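You operate a simulated robot arm through the tools that you are given. There is no shell and no other tool. Be economical: measure what you need, move in short steps, check, and stop when the job is done.

The job below is to be done with a simulated robot arm. You get a single attempt, and the scene is never put back.

JOB
Rub the grey smear off the cabinet top with the rubbing block.
Fine: slide the flat tin toward the dark block first, put the rubbing block back, then slide the tin back where it lay. What is to be rubbed or washed off counts as gone when no trace of it is left.

Only the result counts: the job must be done as asked and must still hold three seconds after the hand-in. Knocking over, shifting, dropping, spilling or breaking anything else fails it.

ROBOT AND FRAMES
A 7-joint arm with a vacuum gripper on a trunk, on a base that drives. Base frame: it is fixed to the floor where the robot stands at the start and does not move with it; the origin is under the middle of the robot, x ahead of it, y to its left, z up; the surface under the hand at the start is at about z = 1060. Units: mm, rad, N and s.
Its first joint turns from -2.601 to 2.601 rad. Places, roughly: cabinet top [800, 0, 1100]; grey smear [600, -100, 1100]. Payload 1.06 kg.
Tool frame: the origin (TCP) lies in the middle of the cups' lips, and z points out of the cups. The gripper has 1 cup of 24 mm across, covering 24 by 24 mm (tool x, y); the bellows give 8 mm. With the vacuum on, a cup seals on a smooth face that it is pressed against (1 to 4 N); it does not hold porous or soft things. The pull reaches 23 N.
Orientation is told as [roll, pitch, yaw] about the base's x, y, z axes, in that order, counted from this pose: with the cups facing straight down, the tool's x points along the base's -x, its y along +y and its z along -z.

CONTROLS
- The arm moves only by the tool nudge_tool. Its argument "steps" is a list of rows, each an object of numbers (a shift or turn left out is 0, a gripper value left out holds the last): "x", "y", "z": the shift along the base's x, y, z in cm; "wx", "wy", "wz": the turn, a rotation vector about the base's x, y, z in rad. In form: [{"x": .., "y": .., "z": .., "wx": .., "wy": .., "wz": ..}, ...]. A call has 1 to 20 rows; each row shifts and turns the commanded pose from where the row before left it. "vac" is the vacuum: 1 switches it on, 0 off, set as the call begins (left out, the last holds). A row lasts 0.2 s, in which the tool goes at most 50 mm and 0.15 rad; a call with a longer step from one row to the next is refused whole, and so is a gripper value outside its range. A pose out of reach is approached as far as the arm can. The call stops where the force on the tool passes 70 N (or 10 N more than at its start, if that is more) or the arm is blocked; 0.2 s more then pass. The pull builds up within a second once a cup has sealed. Time passes only in rows, and 0.2 s behind the last, so rows that do not move give it time. It gives the time, the measured TCP pose, the force on the tool (base axes) and the pull of the vacuum at its end, in the units of the frame above (readings bear some noise), with the torque about the TCP (base axes, N m) and any sound that the robot's microphone picked up, and new pictures: "pictures" is both (left out), scene, wrist or none.
- Cameras (640 x 400 px; columns grow to the right, rows downward): "scene" is now at [42.4, 151.7, 1628]; the picture's right is [-0.20, -0.98, 0.00], its down [-0.54, 0.11, -0.84] and it looks along [0.82, -0.17, -0.55] (base axes); focal length 260 px, centre (320, 200). "wrist" rides on the gripper at [78, 19, -96] in the tool frame; the picture's right is [-0.24, 0.97, 0.00], its down [-0.71, -0.17, -0.69] and it looks along [-0.67, -0.16, 0.73] (tool axes); focal length 243 px, centre (320, 200). There is no depth. A picture from a camera that has moved, and an enlarged one, comes with that camera's place and axes in the base frame and with its lens.
- raise_lower(by): slides the trunk up (or, below 0, down) by that many mm; the arm and the scene camera ride with it, the base frame stays. It gives what a move gives, with no picture.
- roll_base(legs): drives the robot by 1 to 6 legs, each [ahead, turn to the left] in mm and rad, along the robot's own axes; the way and the turn of a leg run together, so that a leg with both is an arc; at most 1500 mm and 3.142 rad a leg. The arm and the cameras ride along, it lands a little off, and it stops where it bumps. It gives what a move gives, and a new picture of the scene camera.
- aim_head(pan, tilt): turns the head with the scene camera to pan (to the left, within 2.705 rad either way) and tilt (down, from -0.506 to 1.204), counted from straight ahead of the robot. It gives what a move gives, and a new picture of the scene camera.
- enlarge(camera, box): a new picture of the part [left, top, right, bottom] of that camera's present view, enlarged. It takes no simulated time.
- finish_job(): hands the job in; it is judged then, once.

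Work in short steps. Places have to be worked out from the pictures, the camera data and where the tool is seen: move nearer, look again, correct. Check each grasp and each placing, and mend what went wrong. You have 120 turns and 260 pictures in all, those below and enlarged ones among them. Switch the vacuum off and draw the arm clear of the work before you hand the job in, unless the task says otherwise; then end with one line.

The tools are called as a command line: name --argument value ..., lists and objects as JSON in quotes. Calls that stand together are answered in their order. nudge_tool: Moves the arm, as the interface text tells. Its arguments: {"type":"object","properties":{"steps":{"type":"array","items":{"type":"object","properties":{"x":{"type":"number"},"y":{"type":"number"},"z":{"type":"number"},"wx":{"type":"number"},"wy":{"type":"number"},"wz":{"type":"number"}}}},"vac":{"type":"number"},"pictures":{"type":"string","enum":["both","scene","wrist","none"]}},"required":["steps"]} The other tools are called the same way: raise_lower (by) slides the trunk up or down; roll_base (legs) drives the base; aim_head (pan, tilt) turns the head that bears the scene camera; enlarge (camera, box) takes an enlarged picture of a part of a camera's view; finish_job () hands the job in.

At the start:

```text
clock: 0.0
tcp_pos: [731.9, 103.9, 1263.1]
tcp_rot: [0.0, 0.0, 0.002]
wrist_force: [-0.5, -0.5, 0.2]
ft_torque: [0.03, -0.01, 0.01]
pull: 0.0
trunk travel left (down, up): [-675.0, 35.0]
robot x, y, heading: [2.6, -1.5, 0.0]
head pan, tilt: [-0.206, 0.581]
```

scene: 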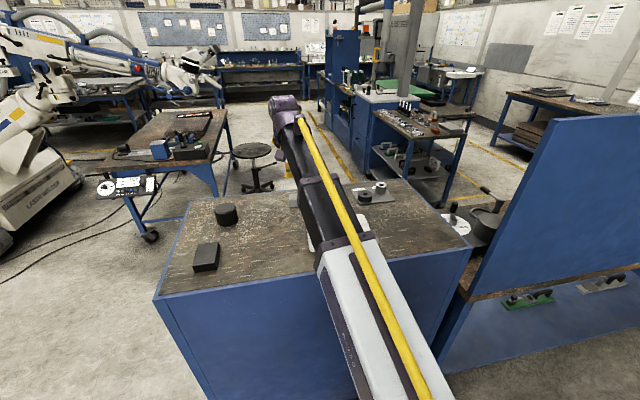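
wrist: 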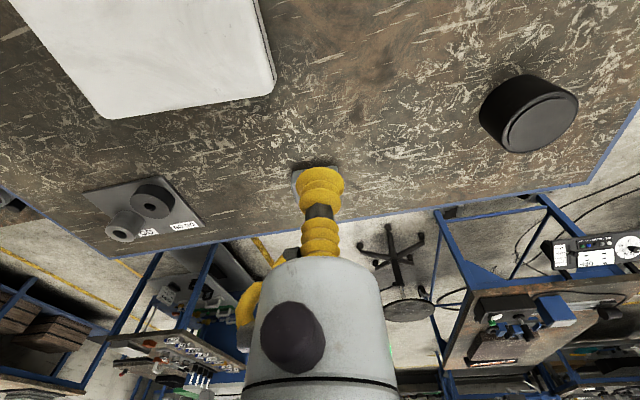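

I'll look more closely at both views to identify the items before moving.

enlarge --camera "scene" --box '[140, 160, 500, 385]'

enlarge --camera "wrist" --box '[0, 0, 640, 270]'

```text
1.78 times, centred on (320, 272) of scene
camera zoom: at [42.4, 151.7, 1628.0], right [-0.2, -0.98, 0.0], down [-0.54, 0.11, -0.84], along [0.82, -0.17, -0.55], focal length 462 px, centre (320, 71)
```

zoom: 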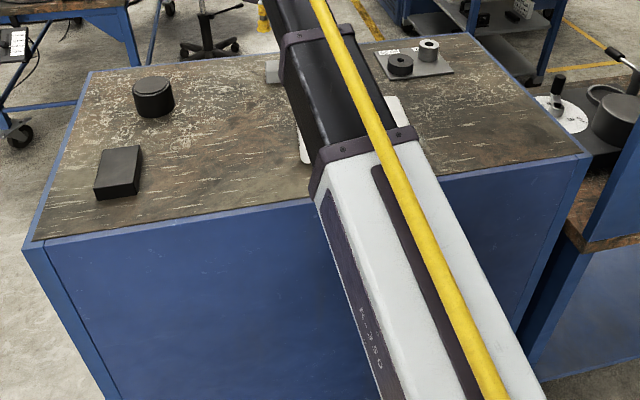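

```text
1.00 times, centred on (320, 135) of wrist (not enlarged: the box is as wide or as high as the picture)
camera zoom: at [652.5, 122.9, 1358.0], right [0.24, 0.97, 0.0], down [0.71, -0.17, 0.69], along [0.67, -0.16, -0.73], focal length 243 px, centre (320, 265)
```

zoom: 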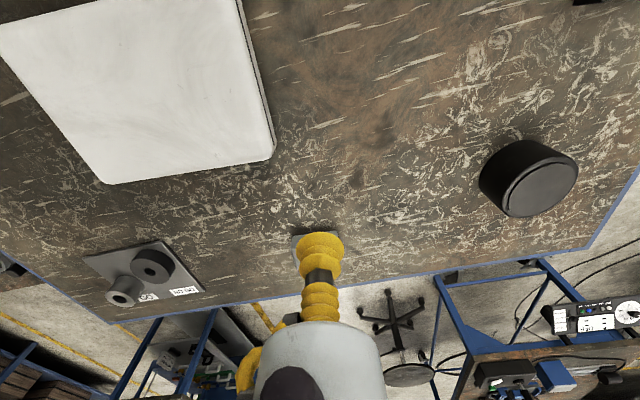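

The arm hides the tin and smear. I raise it and swing it left to clear the view.

nudge_tool --steps '[{"z": 4}, {"z": 4}, {"y": 4.5}, {"y": 4.5}, {"y": 4.5}, {"y": 4.5}, {"y": 4.5}, {"y": 4.5}, {"x": -3, "y": 3}, {"x": -3, "y": 3}, {"x": -3, "y": 3}]'

```text
clock: 0.7
tcp_pos: [741.1, 105.0, 1325.2]
tcp_rot: [0.002, -0.03, -0.001]
wrist_force: [11.1, -0.4, -16.2]
ft_torque: [-0.2, -0.3, -0.16]
pull: 0.0
out of reach, approached as far as the arm can: row 2
trunk travel left (down, up): [-675.0, 35.0]
robot x, y, heading: [-2.0, 2.3, 0.004]
head pan, tilt: [-0.206, 0.581]
stopped in row 3: the force on the tool passed its limit at 76 N (the readings are from after the stop); the commanded pose is now the measured one
camera scene: at [42.4, 151.8, 1628.0], right [-0.2, -0.98, 0.0], down [-0.54, 0.11, -0.84], along [0.82, -0.17, -0.55], focal length 260 px, centre (320, 200)
camera wrist: at [660.0, 125.5, 1418.2], right [0.24, 0.97, 0.01], down [0.69, -0.17, 0.71], along [0.69, -0.16, -0.71], focal length 243 px, centre (320, 200)
```

scene: 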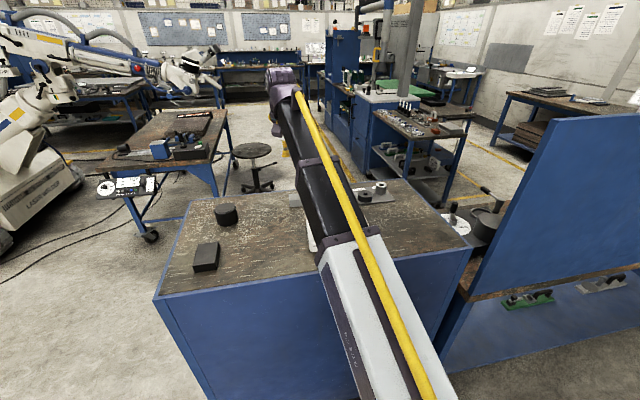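
wrist: 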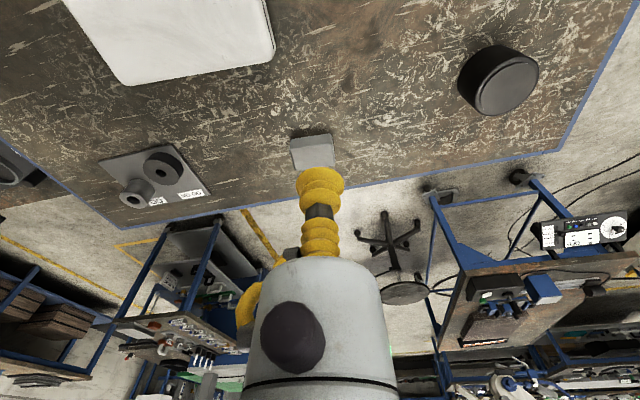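

The arm strained at its height limit. I go back down to the starting height and swing left and back in smaller rows.

nudge_tool --steps '[{"z": -3, "x": -1}, {"z": -2, "x": -1}, {"x": -3, "y": 2}, {"x": -3, "y": 2}, {"x": -2, "y": 3}, {"x": -2, "y": 3}, {"y": 4}, {"y": 4}, {"y": 4}, {"y": 4}, {"y": 4}]'

```text
clock: 3.0
tcp_pos: [620.8, 407.5, 1275.2]
tcp_rot: [0.002, -0.026, 0.0]
wrist_force: [-0.6, 0.4, 0.4]
ft_torque: [-0.01, 0.02, -0.02]
pull: 0.0
trunk travel left (down, up): [-675.0, 35.0]
robot x, y, heading: [-3.4, -2.6, 0.003]
head pan, tilt: [-0.206, 0.581]
camera scene: at [42.5, 152.2, 1628.0], right [-0.2, -0.98, 0.0], down [-0.54, 0.11, -0.84], along [0.82, -0.17, -0.55], focal length 260 px, centre (320, 200)
camera wrist: at [540.0, 426.2, 1367.6], right [0.24, 0.97, 0.01], down [0.69, -0.17, 0.7], along [0.68, -0.16, -0.71], focal length 243 px, centre (320, 200)
```

scene: 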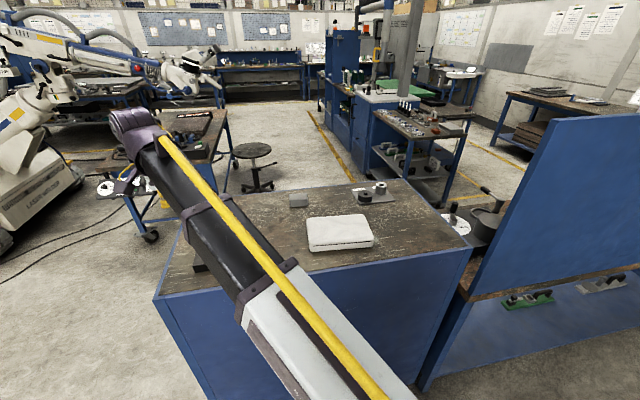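
wrist: 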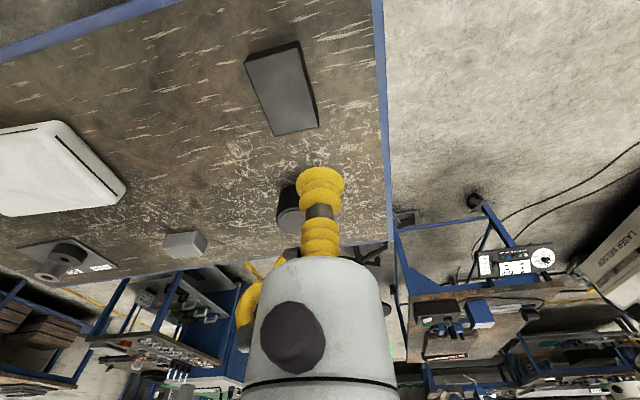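

enlarge --camera "scene" --box '[270, 170, 480, 301]'

enlarge --camera "wrist" --box '[0, 20, 400, 270]'

```text
3.05 times, centred on (375, 236) of scene
camera zoom: at [42.5, 152.2, 1628.0], right [-0.2, -0.98, 0.0], down [-0.54, 0.11, -0.84], along [0.82, -0.17, -0.55], focal length 793 px, centre (152, 92)
```

zoom: 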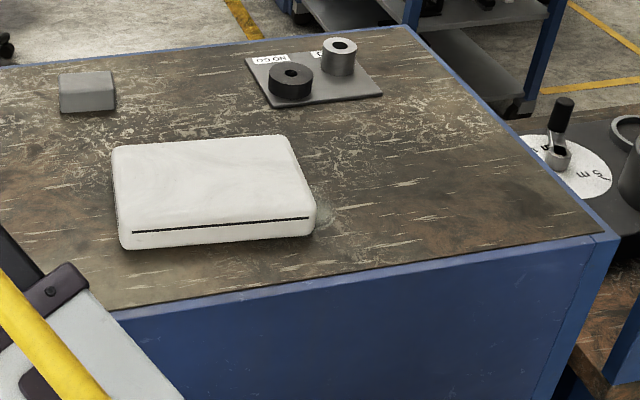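

```text
1.60 times, centred on (200, 145) of wrist
camera zoom: at [540.0, 426.2, 1367.6], right [0.24, 0.97, 0.01], down [0.69, -0.17, 0.7], along [0.68, -0.16, -0.71], focal length 388 px, centre (512, 288)
```

zoom: 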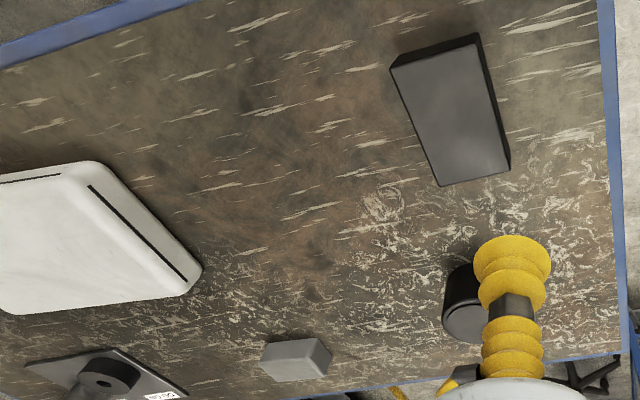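

The tin is at roughly (671,-41), about 195×130 mm, with the smear peeking out at its right-hand side near (620,-150). The grey block at about (885,62) looks like the rubbing block and the dark block is at about (652,372). I move above the tin for a closer look.

nudge_tool --steps '[{"y": -4.5}, {"y": -4.5}, {"y": -4.5}, {"y": -4.5}, {"y": -4.5, "x": 1}, {"y": -4.5, "x": 1}, {"y": -4.5, "x": 1}, {"y": -4.5, "x": 1}, {"y": -4.5, "x": 1, "wy": 0.013}, {"y": -4.4, "wy": 0.013}, {"z": -4}, {"z": -2}]'

```text
clock: 5.2
tcp_pos: [672.0, -10.4, 1276.8]
tcp_rot: [0.001, -0.025, -0.012]
wrist_force: [3.0, -5.2, -7.5]
ft_torque: [0.56, -0.29, 0.46]
pull: 0.0
trunk travel left (down, up): [-675.0, 35.0]
robot x, y, heading: [-2.2, 3.5, 0.004]
head pan, tilt: [-0.206, 0.581]
stopped in row 10: the force on the tool passed its limit at 91 N (the readings are from after the stop); the commanded pose is now the measured one
camera scene: at [42.3, 152.5, 1628.0], right [-0.21, -0.98, 0.0], down [-0.54, 0.11, -0.84], along [0.82, -0.17, -0.55], focal length 260 px, centre (320, 200)
camera wrist: at [591.3, 10.1, 1369.6], right [0.25, 0.97, 0.01], down [0.69, -0.18, 0.7], along [0.68, -0.17, -0.71], focal length 243 px, centre (320, 200)
```

scene: 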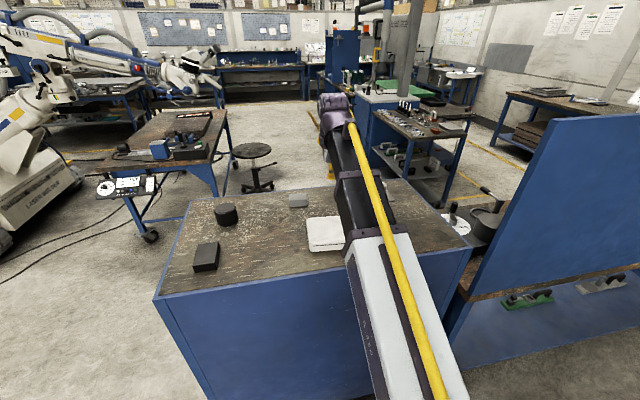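
wrist: 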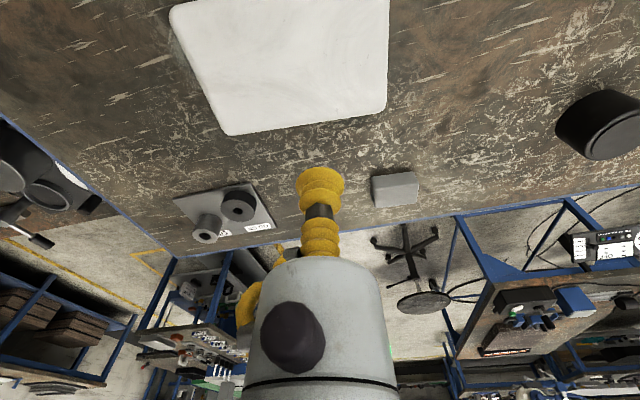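

That force appears to come from fast motion in free space. I continue with smaller rows and descend above the tin.

nudge_tool --steps '[{"y": -1}, {"y": -1, "wy": 0.01}, {"y": -1, "wy": 0.01}, {"z": -1, "wz": 0.01}, {"z": -2}, {"z": -2}, {"z": -2}, {"z": -1}]'

```text
clock: 5.8
tcp_pos: [675.2, -32.5, 1277.5]
tcp_rot: [-0.001, -0.023, -0.021]
wrist_force: [7.1, -3.1, -13.4]
ft_torque: [0.14, -0.28, 0.18]
pull: 0.1
trunk travel left (down, up): [-675.0, 35.0]
robot x, y, heading: [-1.5, -2.0, -0.001]
head pan, tilt: [-0.206, 0.581]
stopped in row 3: the force on the tool passed its limit at 80 N (the readings are from after the stop); the commanded pose is now the measured one
camera scene: at [42.4, 152.0, 1628.0], right [-0.2, -0.98, 0.0], down [-0.54, 0.11, -0.84], along [0.82, -0.17, -0.55], focal length 260 px, centre (320, 200)
camera wrist: at [593.7, -11.0, 1370.0], right [0.26, 0.97, 0.01], down [0.69, -0.19, 0.7], along [0.68, -0.18, -0.71], focal length 243 px, centre (320, 200)
```

scene: 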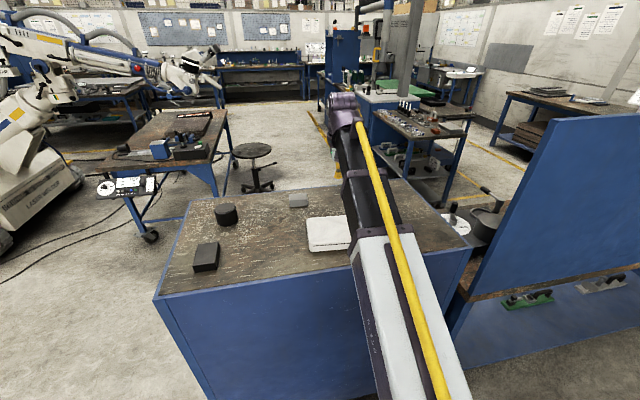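
wrist: 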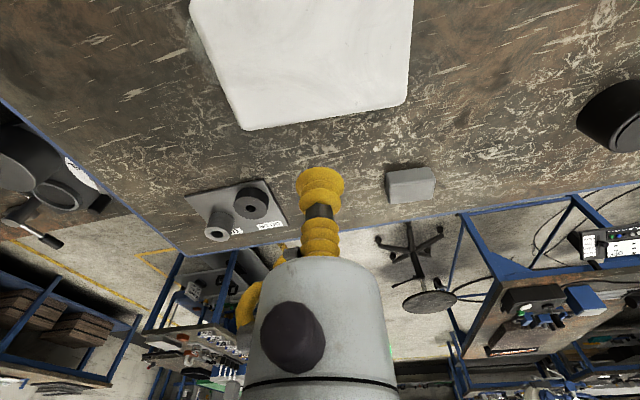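

The stops may come from a joint limit at this height. I try straight down with no turn.

nudge_tool --steps '[{"z": -0.5}, {"z": -1}, {"z": -1.5}, {"z": -1.5}, {"z": -1}]' --pictures "wrist"

```text
clock: 7.0
tcp_pos: [674.3, -33.2, 1220.6]
tcp_rot: [0.003, -0.021, -0.022]
wrist_force: [-0.5, -0.5, -0.2]
ft_torque: [-0.03, -0.01, -0.02]
pull: 0.1
trunk travel left (down, up): [-675.0, 35.0]
robot x, y, heading: [-2.0, -0.2, -0.001]
head pan, tilt: [-0.206, 0.581]
camera wrist: at [593.7, -11.2, 1314.5], right [0.26, 0.97, 0.01], down [0.69, -0.19, 0.7], along [0.68, -0.18, -0.71], focal length 243 px, centre (320, 200)
```

wrist: 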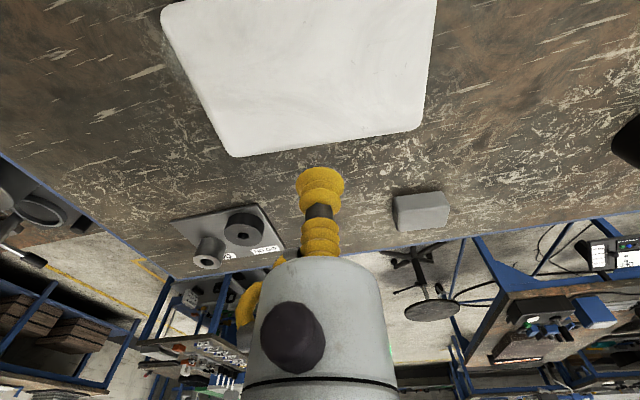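

Motion is free lower down. I level the tool, shift to the tin's centre (~(668,-41)) and descend to just above its top.

nudge_tool --steps '[{"z": -1, "wy": 0.01, "wz": 0.01}, {"z": -1.5, "x": -0.3, "y": -0.4, "wy": 0.011, "wz": 0.012}, {"z": -2, "x": -0.3, "y": -0.4}, {"z": -2}, {"z": -1.5}, {"z": -1}, {"z": -0.5}]'

```text
clock: 8.6
tcp_pos: [668.3, -40.7, 1126.3]
tcp_rot: [0.004, -0.001, 0.001]
wrist_force: [-1.1, 0.7, -1.3]
ft_torque: [0.03, 0.0, 0.01]
pull: 0.1
trunk travel left (down, up): [-675.0, 35.0]
robot x, y, heading: [3.3, -2.9, 0.001]
head pan, tilt: [-0.206, 0.581]
camera scene: at [42.4, 151.7, 1628.0], right [-0.2, -0.98, 0.0], down [-0.54, 0.11, -0.84], along [0.82, -0.17, -0.55], focal length 260 px, centre (320, 200)
camera wrist: at [588.8, -21.2, 1221.5], right [0.24, 0.97, 0.0], down [0.71, -0.17, 0.69], along [0.67, -0.16, -0.73], focal length 243 px, centre (320, 200)
```

scene: 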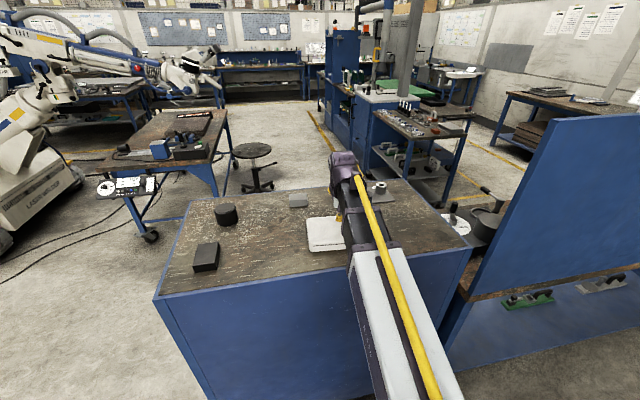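
wrist: 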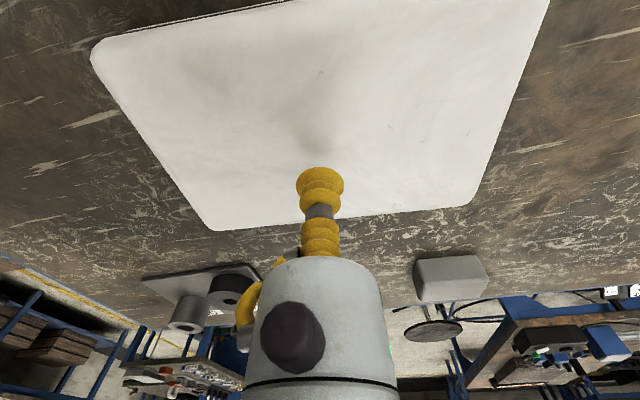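

The cup is centred over the tin about 30 mm up. I switch on the vacuum and creep down.

nudge_tool --steps '[{"z": -0.5}, {"z": -0.5}, {"z": -0.4}, {"z": -0.3}, {}]' --vac 1 --pictures "none"

nudge_tool --steps '[{"z": -0.2}, {"z": -0.2}, {"z": -0.2}, {}]' --pictures "wrist"

```text
clock: 9.8
tcp_pos: [669.3, -40.4, 1109.0]
tcp_rot: [0.001, -0.001, 0.001]
wrist_force: [-0.3, -0.6, -0.4]
ft_torque: [0.0, 0.05, 0.03]
pull: 0.1
trunk travel left (down, up): [-675.0, 35.0]
robot x, y, heading: [1.3, 0.3, -0.0]
head pan, tilt: [-0.206, 0.581]
```

```text
clock: 10.8
tcp_pos: [667.6, -39.5, 1104.8]
tcp_rot: [0.0, -0.001, 0.003]
wrist_force: [6.4, -1.0, 15.1]
ft_torque: [-0.02, 0.06, 0.05]
pull: 23.5
trunk travel left (down, up): [-675.0, 35.0]
robot x, y, heading: [1.3, -0.6, 0.001]
head pan, tilt: [-0.206, 0.581]
camera wrist: at [589.2, -20.9, 1199.2], right [0.24, 0.97, 0.0], down [0.71, -0.17, 0.69], along [0.67, -0.16, -0.73], focal length 243 px, centre (320, 200)
```

wrist: 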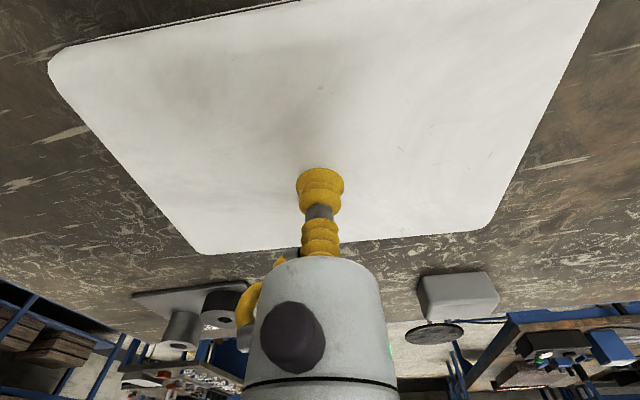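

Sealed (pull 23.5 N) at tin centre ≈(668,-40). I ease the pressing and slide it +y a little as a test.

nudge_tool --steps '[{"z": 0.2}, {"z": 0.1}, {}, {"y": 0.3}, {"y": 0.5}, {"y": 0.7}, {"y": 0.5}, {}]' --pictures "wrist"

```text
clock: 12.6
tcp_pos: [667.6, -20.6, 1105.7]
tcp_rot: [0.001, 0.0, -0.001]
wrist_force: [0.1, -0.2, -0.1]
ft_torque: [-0.01, -0.02, 0.0]
pull: 23.1
trunk travel left (down, up): [-675.0, 35.0]
robot x, y, heading: [0.2, -1.6, 0.003]
head pan, tilt: [-0.206, 0.581]
camera wrist: at [589.2, -1.0, 1201.6], right [0.24, 0.97, 0.0], down [0.71, -0.17, 0.68], along [0.67, -0.16, -0.73], focal length 243 px, centre (320, 200)
```

wrist: 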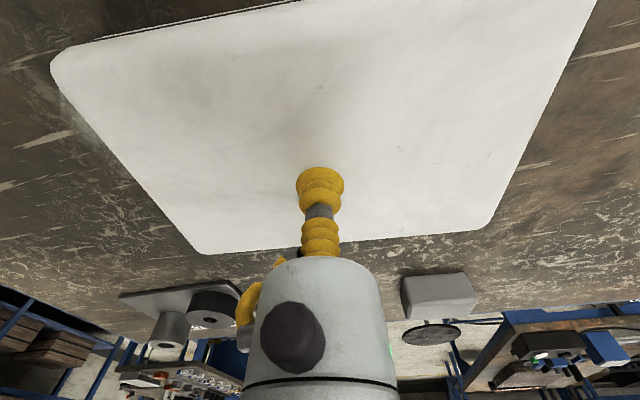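

The tin follows and sits flat. I slide it a further 180 mm toward the dark block.

nudge_tool --steps '[{"y": 0.5}, {"y": 1}, {"y": 1.2}, {"y": 1.3}, {"y": 1.5}, {"y": 1.5}, {"y": 1.5}, {"y": 1.5}, {"y": 1.5}, {"y": 1.5}, {"y": 1.5}, {"y": 1.2}, {"y": 1}, {"y": 0.8}, {"y": 0.5}, {}]'

```text
clock: 16.0
tcp_pos: [667.3, 159.9, 1106.2]
tcp_rot: [0.002, 0.0, 0.002]
wrist_force: [-0.4, 0.6, 0.2]
ft_torque: [0.02, 0.02, 0.03]
pull: 22.7
trunk travel left (down, up): [-675.0, 35.0]
robot x, y, heading: [0.8, 1.2, -0.001]
head pan, tilt: [-0.206, 0.581]
camera scene: at [42.6, 151.8, 1628.0], right [-0.2, -0.98, 0.0], down [-0.54, 0.11, -0.84], along [0.82, -0.17, -0.55], focal length 260 px, centre (320, 200)
camera wrist: at [589.2, 178.9, 1201.4], right [0.24, 0.97, 0.0], down [0.71, -0.17, 0.69], along [0.67, -0.16, -0.73], focal length 243 px, centre (320, 200)
```

scene: 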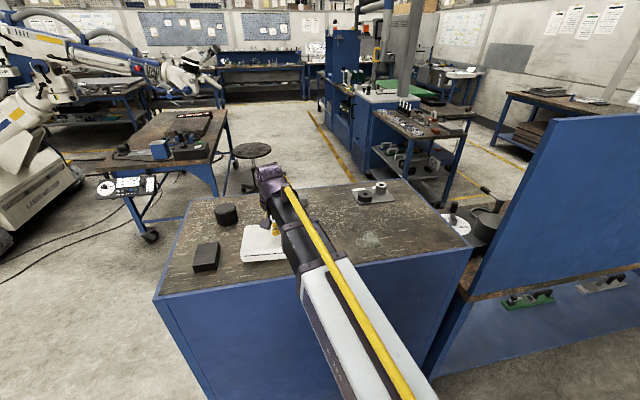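
wrist: 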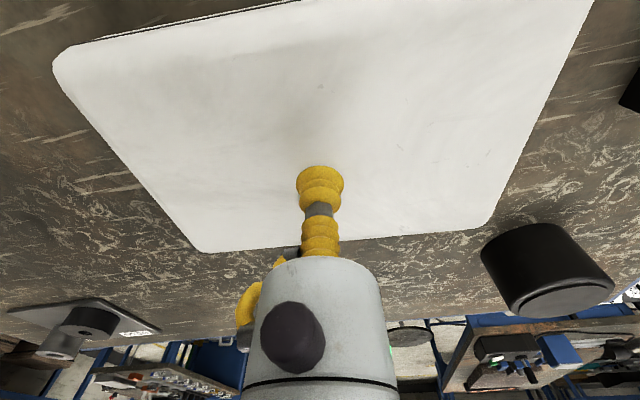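

The tin is clear, shifted 200 mm. I release it, lift, and look at the smear.

nudge_tool --steps '[{}, {}, {}, {"z": 0.3}, {"z": 0.7}, {"z": 1.5}, {"z": 2.5}, {"z": 2.5}, {"z": 1.5}, {}]' --vac 0 --pictures "none"

enlarge --camera "scene" --box '[320, 185, 480, 285]'

```text
clock: 18.2
tcp_pos: [669.4, 159.7, 1195.6]
tcp_rot: [0.001, 0.0, 0.0]
wrist_force: [-0.7, 0.2, 0.8]
ft_torque: [0.02, -0.01, -0.01]
pull: 0.0
trunk travel left (down, up): [-675.0, 35.0]
robot x, y, heading: [3.2, 2.3, 0.002]
head pan, tilt: [-0.206, 0.581]
```

```text
4.00 times, centred on (400, 235) of scene
camera zoom: at [42.4, 151.8, 1628.0], right [-0.2, -0.98, 0.0], down [-0.54, 0.11, -0.84], along [0.82, -0.17, -0.55], focal length 1040 px, centre (0, 60)
```

zoom: 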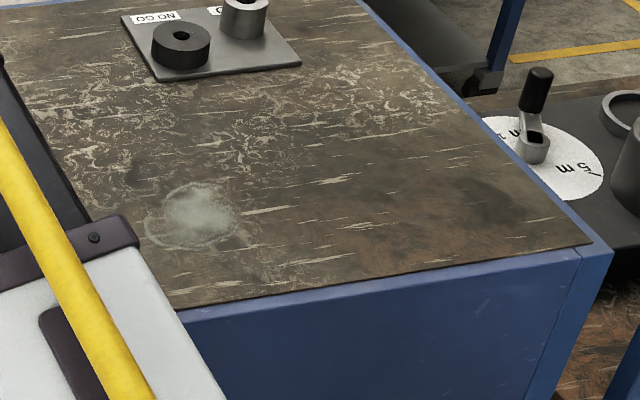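

The smear is about 80 mm wide, centred near (630,-128). Now I go toward the grey block for a look.

nudge_tool --steps '[{"x": 0.5, "y": -0.5}, {"x": 1, "y": -1}, {"x": 1.5, "y": -1.5}, {"x": 1.5, "y": -1.5}, {"x": 1.5, "y": -1.5}, {"x": 1.5, "y": -1.5}, {"x": 1.5, "y": -1}, {"x": 1.5, "y": -0.8}, {"x": 1, "y": -0.3}, {"x": 0.5}, {}]'

```text
clock: 20.6
tcp_pos: [788.7, 62.7, 1195.6]
tcp_rot: [0.0, 0.0, -0.001]
wrist_force: [-0.1, -0.1, -0.6]
ft_torque: [-0.01, -0.05, 0.0]
pull: 0.1
trunk travel left (down, up): [-675.0, 35.0]
robot x, y, heading: [-1.2, 2.1, 0.003]
head pan, tilt: [-0.206, 0.581]
camera scene: at [42.4, 151.7, 1628.0], right [-0.2, -0.98, 0.0], down [-0.54, 0.11, -0.84], along [0.82, -0.17, -0.55], focal length 260 px, centre (320, 200)
camera wrist: at [709.1, 82.9, 1291.2], right [0.24, 0.97, 0.0], down [0.71, -0.17, 0.69], along [0.67, -0.16, -0.73], focal length 243 px, centre (320, 200)
```

scene: 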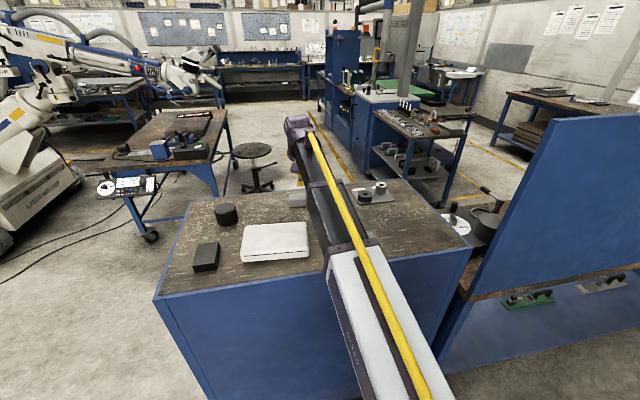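
wrist: 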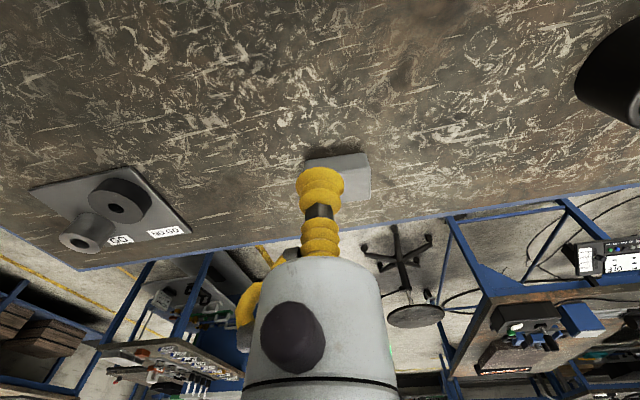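

I enlarge the block in the wrist view.

enlarge --camera "wrist" --box '[260, 130, 420, 230]'

enlarge --camera "scene" --box '[190, 170, 350, 270]'

```text
4.00 times, centred on (340, 180) of wrist
camera zoom: at [709.1, 82.9, 1291.2], right [0.24, 0.97, 0.0], down [0.71, -0.17, 0.69], along [0.67, -0.16, -0.73], focal length 970 px, centre (240, 280)
```

zoom: 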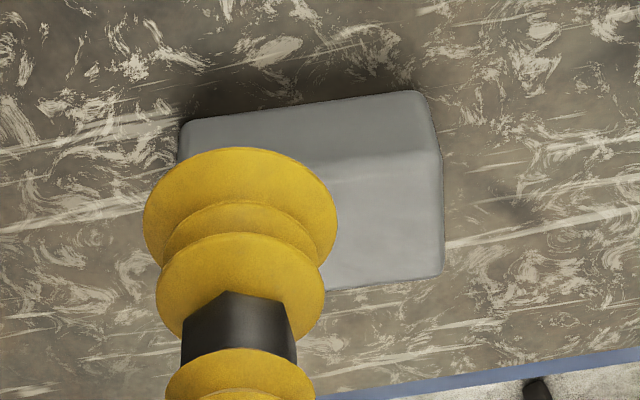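

```text
4.00 times, centred on (270, 220) of scene
camera zoom: at [42.4, 151.7, 1628.0], right [-0.2, -0.98, 0.0], down [-0.54, 0.11, -0.84], along [0.82, -0.17, -0.55], focal length 1040 px, centre (520, 120)
```

zoom: 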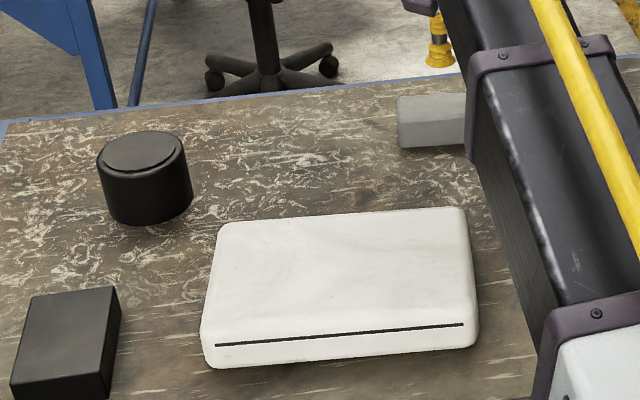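

The block measures about 42×66×28 mm, centred near (882,64), top z≈1088; the surface is at about 1060. I move over it and descend to slightly above it.

nudge_tool --steps '[{"x": 0.7}, {"x": 1.3}, {"x": 1.6}, {"x": 1.6}, {"x": 1.6}, {"x": 1.3}, {"x": 0.9}, {"x": 0.3, "y": 0.1}, {"z": -1}, {"z": -1.5}, {"z": -2}, {"z": -1.5}, {"z": -1}, {}]'

```text
clock: 23.6
tcp_pos: [881.9, 63.2, 1126.5]
tcp_rot: [0.001, 0.002, 0.001]
wrist_force: [-0.3, -0.3, 0.1]
ft_torque: [0.02, 0.01, 0.02]
pull: 0.0
trunk travel left (down, up): [-675.0, 35.0]
robot x, y, heading: [1.0, 0.9, 0.005]
head pan, tilt: [-0.206, 0.581]
camera scene: at [42.5, 151.7, 1628.0], right [-0.2, -0.98, 0.0], down [-0.54, 0.11, -0.84], along [0.82, -0.17, -0.55], focal length 260 px, centre (320, 200)
camera wrist: at [802.8, 83.6, 1221.4], right [0.24, 0.97, 0.0], down [0.71, -0.17, 0.68], along [0.67, -0.16, -0.73], focal length 243 px, centre (320, 200)
```

scene: 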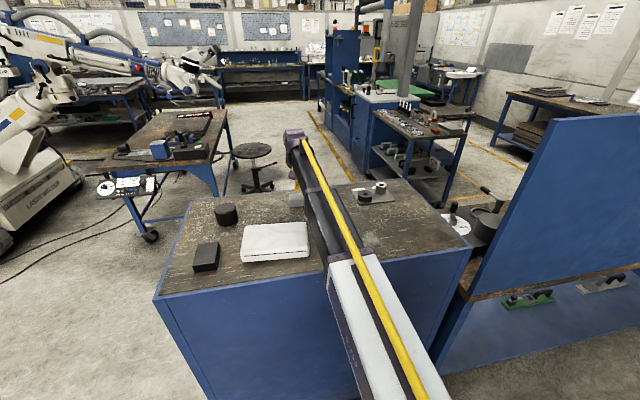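
wrist: 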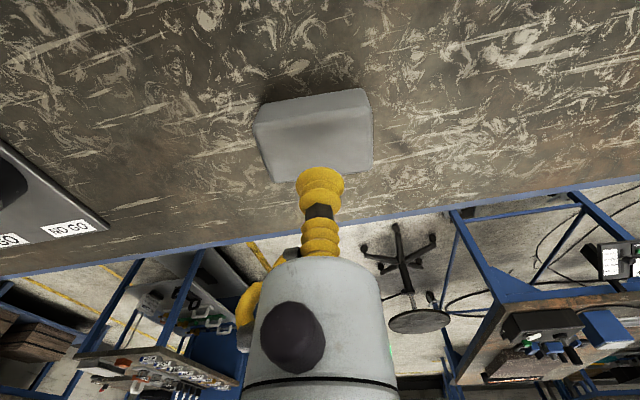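

The block's top centre lies right under the cup. I switch on the vacuum and creep down onto it.

nudge_tool --steps '[{"z": -0.8}, {"z": -0.8}, {"z": -0.6}, {"z": -0.4}, {"z": -0.3}, {"z": -0.2}, {}]' --vac 1 --pictures "none"

```text
clock: 25.2
tcp_pos: [881.3, 63.9, 1094.7]
tcp_rot: [0.002, 0.0, -0.001]
wrist_force: [-0.3, -0.9, -0.7]
ft_torque: [-0.01, -0.01, 0.0]
pull: 23.2
trunk travel left (down, up): [-675.0, 35.0]
robot x, y, heading: [-3.3, 0.1, -0.001]
head pan, tilt: [-0.206, 0.581]
```

Sealed at z≈1095. I lift gently and check.

nudge_tool --steps '[{"z": 0.3}, {"z": 0.7}, {"z": 1.2}, {"z": 1.5}, {"z": 1.5}, {"z": 1}, {"z": 0.3}, {}]'

```text
clock: 27.0
tcp_pos: [881.5, 64.9, 1161.3]
tcp_rot: [0.002, 0.0, -0.001]
wrist_force: [0.2, -0.7, -1.8]
ft_torque: [0.01, -0.01, 0.01]
pull: 23.3
trunk travel left (down, up): [-675.0, 35.0]
robot x, y, heading: [2.8, 0.9, -0.004]
head pan, tilt: [-0.206, 0.581]
camera scene: at [42.6, 151.7, 1628.0], right [-0.2, -0.98, 0.0], down [-0.54, 0.11, -0.84], along [0.82, -0.17, -0.55], focal length 260 px, centre (320, 200)
camera wrist: at [802.4, 84.0, 1255.8], right [0.24, 0.97, 0.0], down [0.71, -0.17, 0.68], along [0.67, -0.16, -0.73], focal length 243 px, centre (320, 200)
```

scene: 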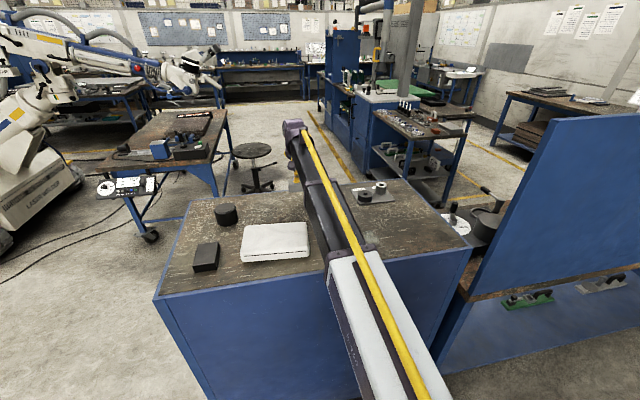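
wrist: 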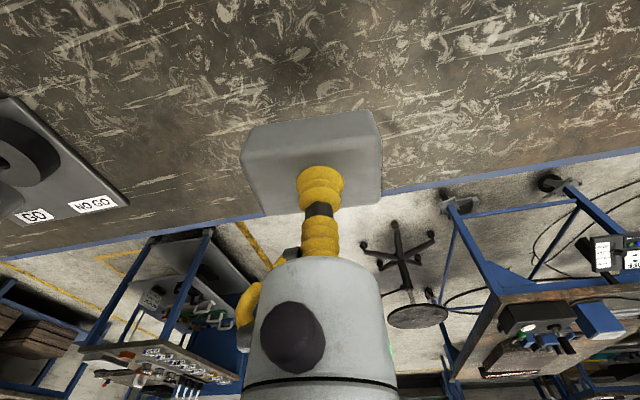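

The block is held. I carry it diagonally to above the smear.

nudge_tool --steps '[{"x": -0.5, "y": -0.2}, {"x": -1, "y": -0.5}, {"x": -1.5, "y": -1}, {"x": -1.8, "y": -1.3}, {"x": -1.8, "y": -1.3}, {"x": -1.8, "y": -1.4}, {"x": -1.8, "y": -1.4}, {"x": -1.8, "y": -1.4}, {"x": -1.8, "y": -1.4}, {"x": -1.8, "y": -1.4}, {"x": -1.8, "y": -1.4}, {"x": -1.8, "y": -1.4}, {"x": -1.8, "y": -1.4}, {"x": -1.5, "y": -1.4}, {"x": -1.2, "y": -1.2}, {"x": -0.8, "y": -0.7}, {"x": -0.4, "y": -0.4}, {}]'

```text
clock: 30.8
tcp_pos: [631.3, -128.2, 1160.6]
tcp_rot: [0.001, 0.001, -0.001]
wrist_force: [0.4, -0.1, -1.5]
ft_torque: [0.02, -0.01, -0.01]
pull: 22.8
trunk travel left (down, up): [-675.0, 35.0]
robot x, y, heading: [-3.4, 0.8, 0.003]
head pan, tilt: [-0.206, 0.581]
camera scene: at [42.5, 151.6, 1628.0], right [-0.2, -0.98, 0.0], down [-0.54, 0.11, -0.84], along [0.82, -0.17, -0.55], focal length 260 px, centre (320, 200)
camera wrist: at [553.0, -107.8, 1255.8], right [0.24, 0.97, 0.0], down [0.71, -0.17, 0.68], along [0.67, -0.16, -0.73], focal length 243 px, centre (320, 200)
```

scene: 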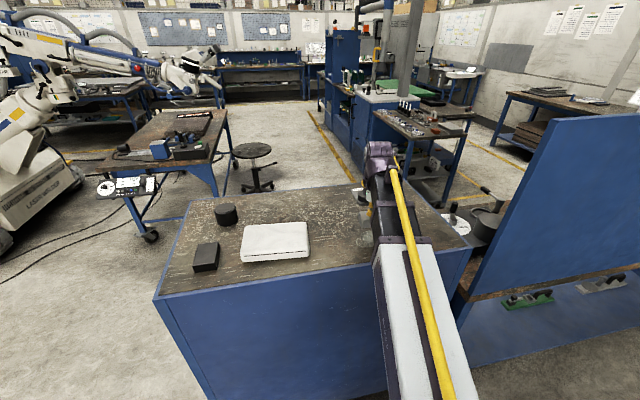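
wrist: 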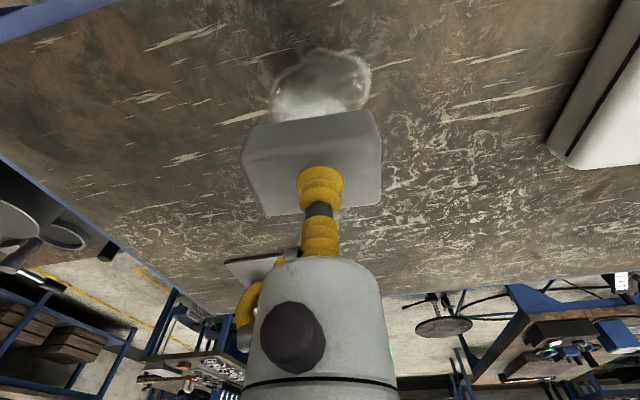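

The smear spans about x 590–672, y −167 to −83. I lower the block onto it, watching the force.

nudge_tool --steps '[{"z": -1}, {"z": -1.5}, {"z": -1.5}, {"z": -1}, {"z": -0.7}, {"z": -0.4}, {"z": -0.3}, {}]' --pictures "none"

nudge_tool --steps '[{"z": -0.2}, {"z": -0.1}, {}]' --pictures "wrist"

```text
clock: 32.6
tcp_pos: [631.4, -127.2, 1095.8]
tcp_rot: [0.003, 0.0, 0.0]
wrist_force: [0.3, 0.1, -1.7]
ft_torque: [0.04, -0.02, 0.03]
pull: 22.8
trunk travel left (down, up): [-675.0, 35.0]
robot x, y, heading: [-2.1, -2.2, -0.001]
head pan, tilt: [-0.206, 0.581]
```

```text
clock: 33.4
tcp_pos: [631.5, -127.4, 1093.7]
tcp_rot: [0.0, -0.002, -0.001]
wrist_force: [3.7, 1.2, 13.2]
ft_torque: [-0.01, 0.01, 0.04]
pull: 22.9
trunk travel left (down, up): [-675.0, 35.0]
robot x, y, heading: [-4.4, -0.1, 0.001]
head pan, tilt: [-0.206, 0.581]
camera wrist: at [552.9, -107.7, 1189.4], right [0.24, 0.97, 0.0], down [0.71, -0.17, 0.69], along [0.67, -0.16, -0.73], focal length 243 px, centre (320, 200)
```

wrist: 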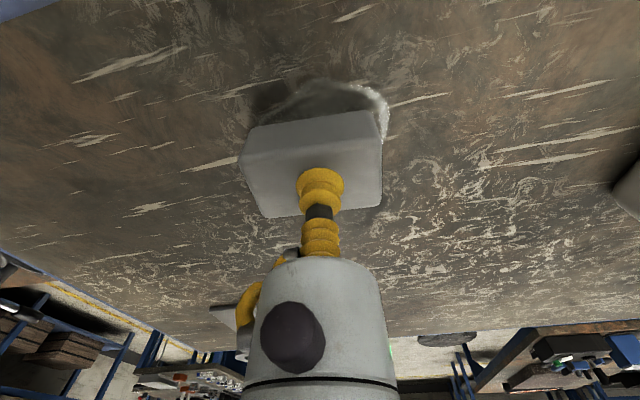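

Pressed with about 14 N. I rub with short strokes along y, starting across the middle and moving nearer.

nudge_tool --steps '[{"y": 0.8}, {"y": 1.2}, {"y": 1}, {"y": -1}, {"y": -1.2}, {"y": -1.3}, {"y": -1.3}, {"y": -1.2}, {"x": -1}, {"y": 1.2}, {"y": 1.3}, {"y": 1.3}, {"y": 1.2}, {"y": 1}, {"x": -1}, {"y": -1.2}, {"y": -1.3}, {"y": -1.3}, {"y": -1.2}, {"y": -1}]'

```text
clock: 37.6
tcp_pos: [612.8, -157.7, 1093.8]
tcp_rot: [0.002, 0.0, 0.0]
wrist_force: [0.5, 0.5, -0.7]
ft_torque: [0.08, 0.01, -0.02]
pull: 22.8
trunk travel left (down, up): [-675.0, 35.0]
robot x, y, heading: [3.1, -0.7, 0.001]
head pan, tilt: [-0.206, 0.581]
camera scene: at [42.4, 151.7, 1628.1], right [-0.2, -0.98, 0.0], down [-0.54, 0.11, -0.84], along [0.82, -0.17, -0.55], focal length 260 px, centre (320, 200)
camera wrist: at [532.7, -138.3, 1188.7], right [0.24, 0.97, 0.0], down [0.71, -0.17, 0.69], along [0.67, -0.16, -0.73], focal length 243 px, centre (320, 200)
```

scene: 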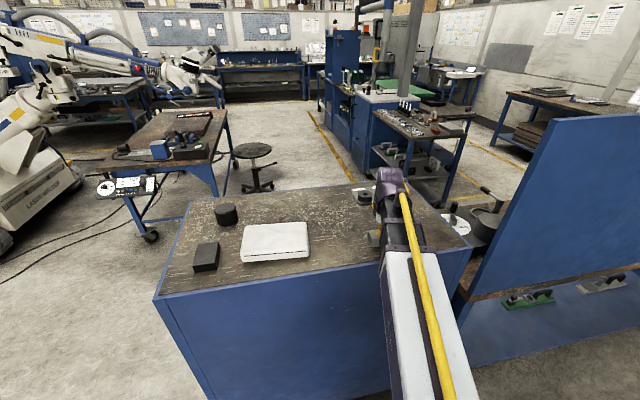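
wrist: 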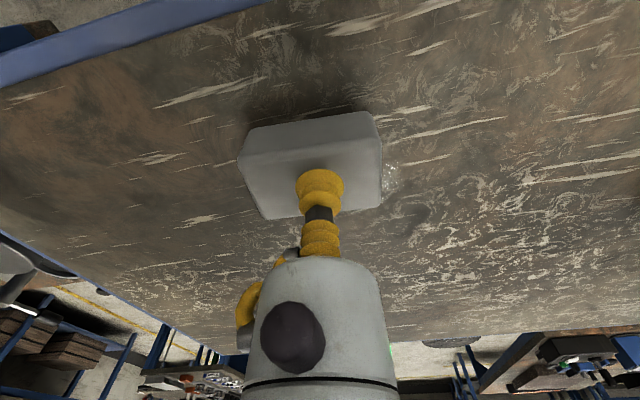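

The nearer part seems wiped. The pressing has dropped to about zero here, so I press a little more and check.

nudge_tool --steps '[{"z": -0.1}, {"z": -0.1}, {}, {}]' --pictures "none"

```text
clock: 38.6
tcp_pos: [611.3, -157.7, 1092.3]
tcp_rot: [0.0, -0.004, 0.0]
wrist_force: [2.9, -1.8, 12.8]
ft_torque: [0.12, 0.02, 0.0]
pull: 22.2
trunk travel left (down, up): [-675.0, 35.0]
robot x, y, heading: [-1.4, 2.8, 0.001]
head pan, tilt: [-0.206, 0.581]
```

About 13 N again. I continue the raster: a nearer pass, then away through the far part.

nudge_tool --steps '[{"x": -0.8}, {"y": 1.3}, {"y": 1.3}, {"y": 1.3}, {"y": 1.3}, {"y": 1.3}, {"x": 1.3}, {"y": -1.3}, {"y": -1.3}, {"y": -1.3}, {"y": -1.3}, {"y": -1.3}, {"x": 1.3}, {"y": 1.3}, {"y": 1.3}, {"y": 1.3}, {"y": 1.3}, {"y": 1.3}, {}]' --pictures "none"

nudge_tool --steps '[{"x": 1.3}, {"y": -1.3}, {"y": -1.3}, {"y": -1.3}, {"y": -1.3}, {"y": -1.3}, {"x": 1.3}, {"y": 1.3}, {"y": 1.3}, {"y": 1.3}, {"y": 1.3}, {"y": 1.3}, {"x": 1.2}, {"y": -1.3}, {"y": -1.3}, {"y": -1.3}, {"y": -1.3}, {"y": -1.3}, {}]'

```text
clock: 42.6
tcp_pos: [630.7, -91.8, 1092.5]
tcp_rot: [0.002, 0.0, 0.001]
wrist_force: [-0.9, -2.2, 2.9]
ft_torque: [0.05, -0.02, -0.04]
pull: 23.3
trunk travel left (down, up): [-675.0, 35.0]
robot x, y, heading: [-1.1, -0.8, -0.005]
head pan, tilt: [-0.206, 0.581]
```

```text
clock: 46.6
tcp_pos: [668.2, -157.7, 1092.1]
tcp_rot: [0.002, -0.001, -0.001]
wrist_force: [-0.2, -0.4, 1.3]
ft_torque: [0.09, 0.03, 0.02]
pull: 23.3
trunk travel left (down, up): [-675.0, 35.0]
robot x, y, heading: [0.2, 1.5, -0.001]
head pan, tilt: [-0.206, 0.581]
camera scene: at [42.2, 151.6, 1628.1], right [-0.2, -0.98, 0.0], down [-0.54, 0.11, -0.84], along [0.82, -0.17, -0.55], focal length 260 px, centre (320, 200)
camera wrist: at [589.1, -138.4, 1187.2], right [0.24, 0.97, 0.0], down [0.71, -0.17, 0.69], along [0.67, -0.16, -0.73], focal length 243 px, centre (320, 200)
```

scene: 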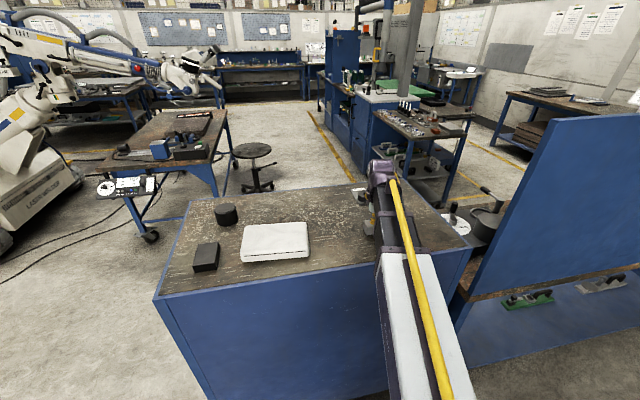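
wrist: 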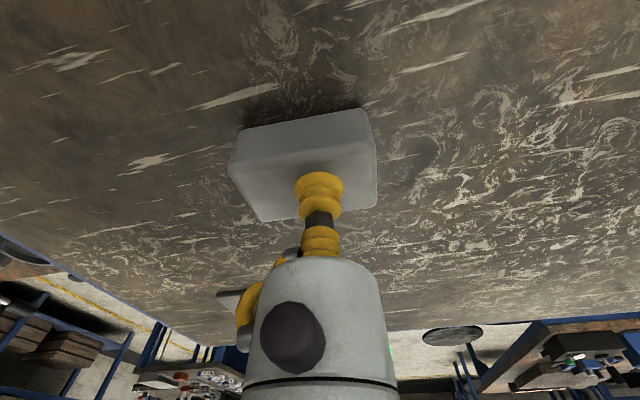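

The surface looks clean nearby. I lift and move to the right so that both cameras can see the smear area.

nudge_tool --steps '[{"z": 0.5}, {"z": 1}, {"z": 1.5}, {"z": 1.5}, {"z": 1, "y": -0.5}, {"y": -1.2, "x": -0.3}, {"y": -1.5, "x": -0.5}, {"y": -1.5, "x": -0.5}, {"y": -1.5, "x": -0.5}, {"y": -1.5, "x": -0.5}, {"y": -1.5, "x": -0.5}, {"y": -1.2, "x": -0.5}, {"y": -0.6}, {}]'

enlarge --camera "scene" --box '[320, 185, 480, 285]'

enlarge --camera "wrist" --box '[320, 0, 640, 200]'

```text
clock: 49.6
tcp_pos: [634.0, -267.1, 1146.6]
tcp_rot: [0.003, 0.0, 0.0]
wrist_force: [0.8, 0.0, -2.1]
ft_torque: [0.0, 0.02, 0.01]
pull: 23.2
trunk travel left (down, up): [-675.0, 35.0]
robot x, y, heading: [-0.8, 5.6, -0.001]
head pan, tilt: [-0.206, 0.581]
camera scene: at [42.5, 151.5, 1628.0], right [-0.2, -0.98, 0.0], down [-0.54, 0.11, -0.84], along [0.82, -0.17, -0.55], focal length 260 px, centre (320, 200)
camera wrist: at [556.0, -247.9, 1241.2], right [0.24, 0.97, 0.0], down [0.71, -0.17, 0.68], along [0.67, -0.16, -0.73], focal length 243 px, centre (320, 200)
```

scene: 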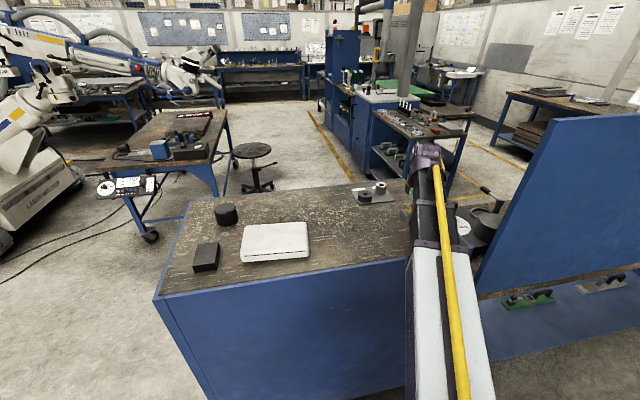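
wrist: 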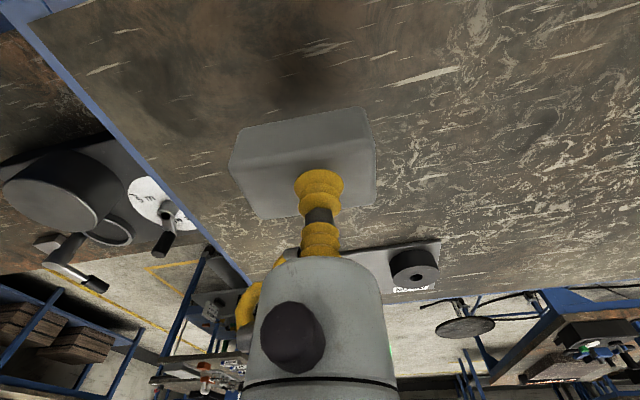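

```text
4.00 times, centred on (400, 235) of scene
camera zoom: at [42.5, 151.5, 1628.0], right [-0.2, -0.98, 0.0], down [-0.54, 0.11, -0.84], along [0.82, -0.17, -0.55], focal length 1040 px, centre (0, 60)
```

zoom: 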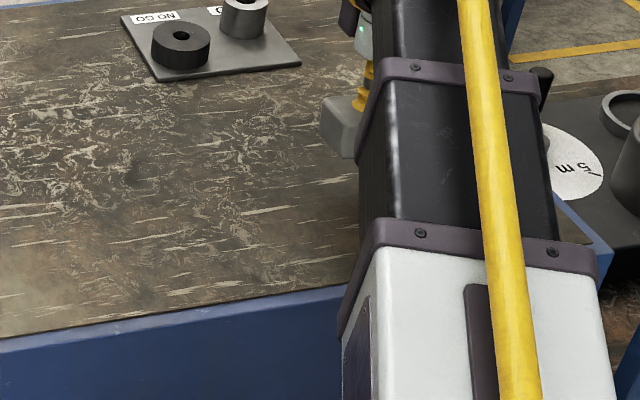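

```text
2.00 times, centred on (480, 100) of wrist
camera zoom: at [556.0, -247.9, 1241.2], right [0.24, 0.97, 0.0], down [0.71, -0.17, 0.68], along [0.67, -0.16, -0.73], focal length 485 px, centre (0, 400)
```

zoom: 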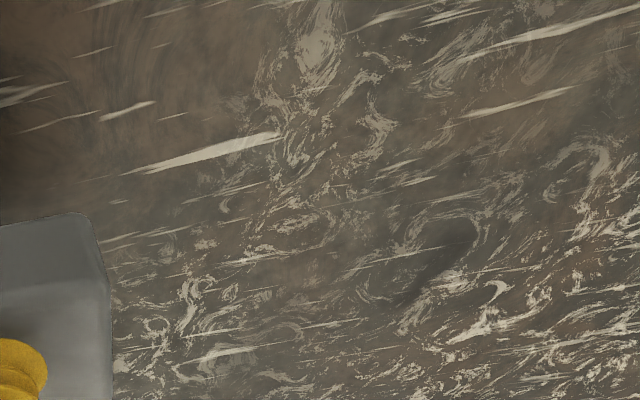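

The smear looks gone; I inspect a pale patch near (601,-159) more closely to tell residue from wood grain.

enlarge --camera "scene" --box '[345, 220, 409, 260]'

enlarge --camera "wrist" --box '[416, 0, 576, 100]'

```text
10.00 times, centred on (377, 240) of scene
camera zoom: at [42.5, 151.5, 1628.0], right [-0.2, -0.98, 0.0], down [-0.54, 0.11, -0.84], along [0.82, -0.17, -0.55], focal length 2601 px, centre (-250, -200)
```

zoom: 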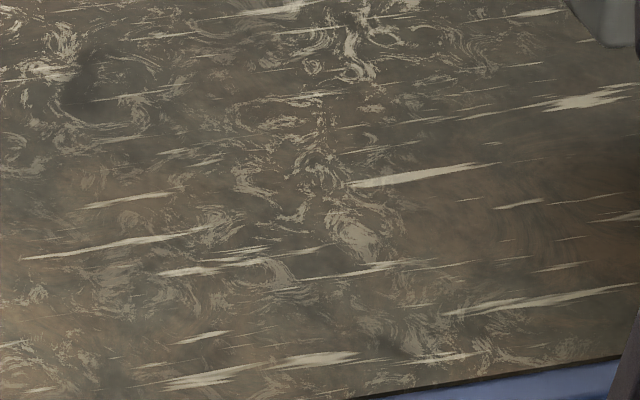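

```text
4.00 times, centred on (496, 50) of wrist
camera zoom: at [556.0, -247.9, 1241.2], right [0.24, 0.97, 0.0], down [0.71, -0.17, 0.68], along [0.67, -0.16, -0.73], focal length 970 px, centre (-384, 800)
```

zoom: 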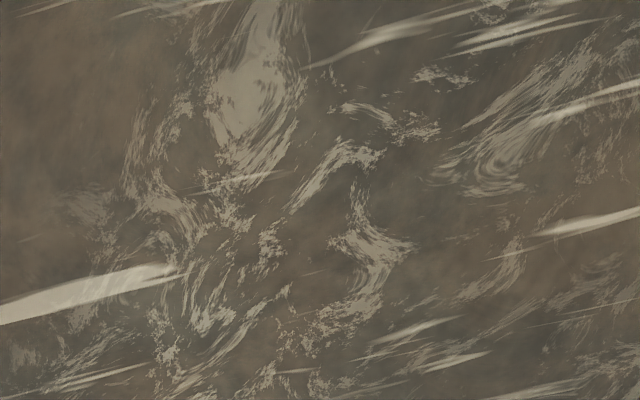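

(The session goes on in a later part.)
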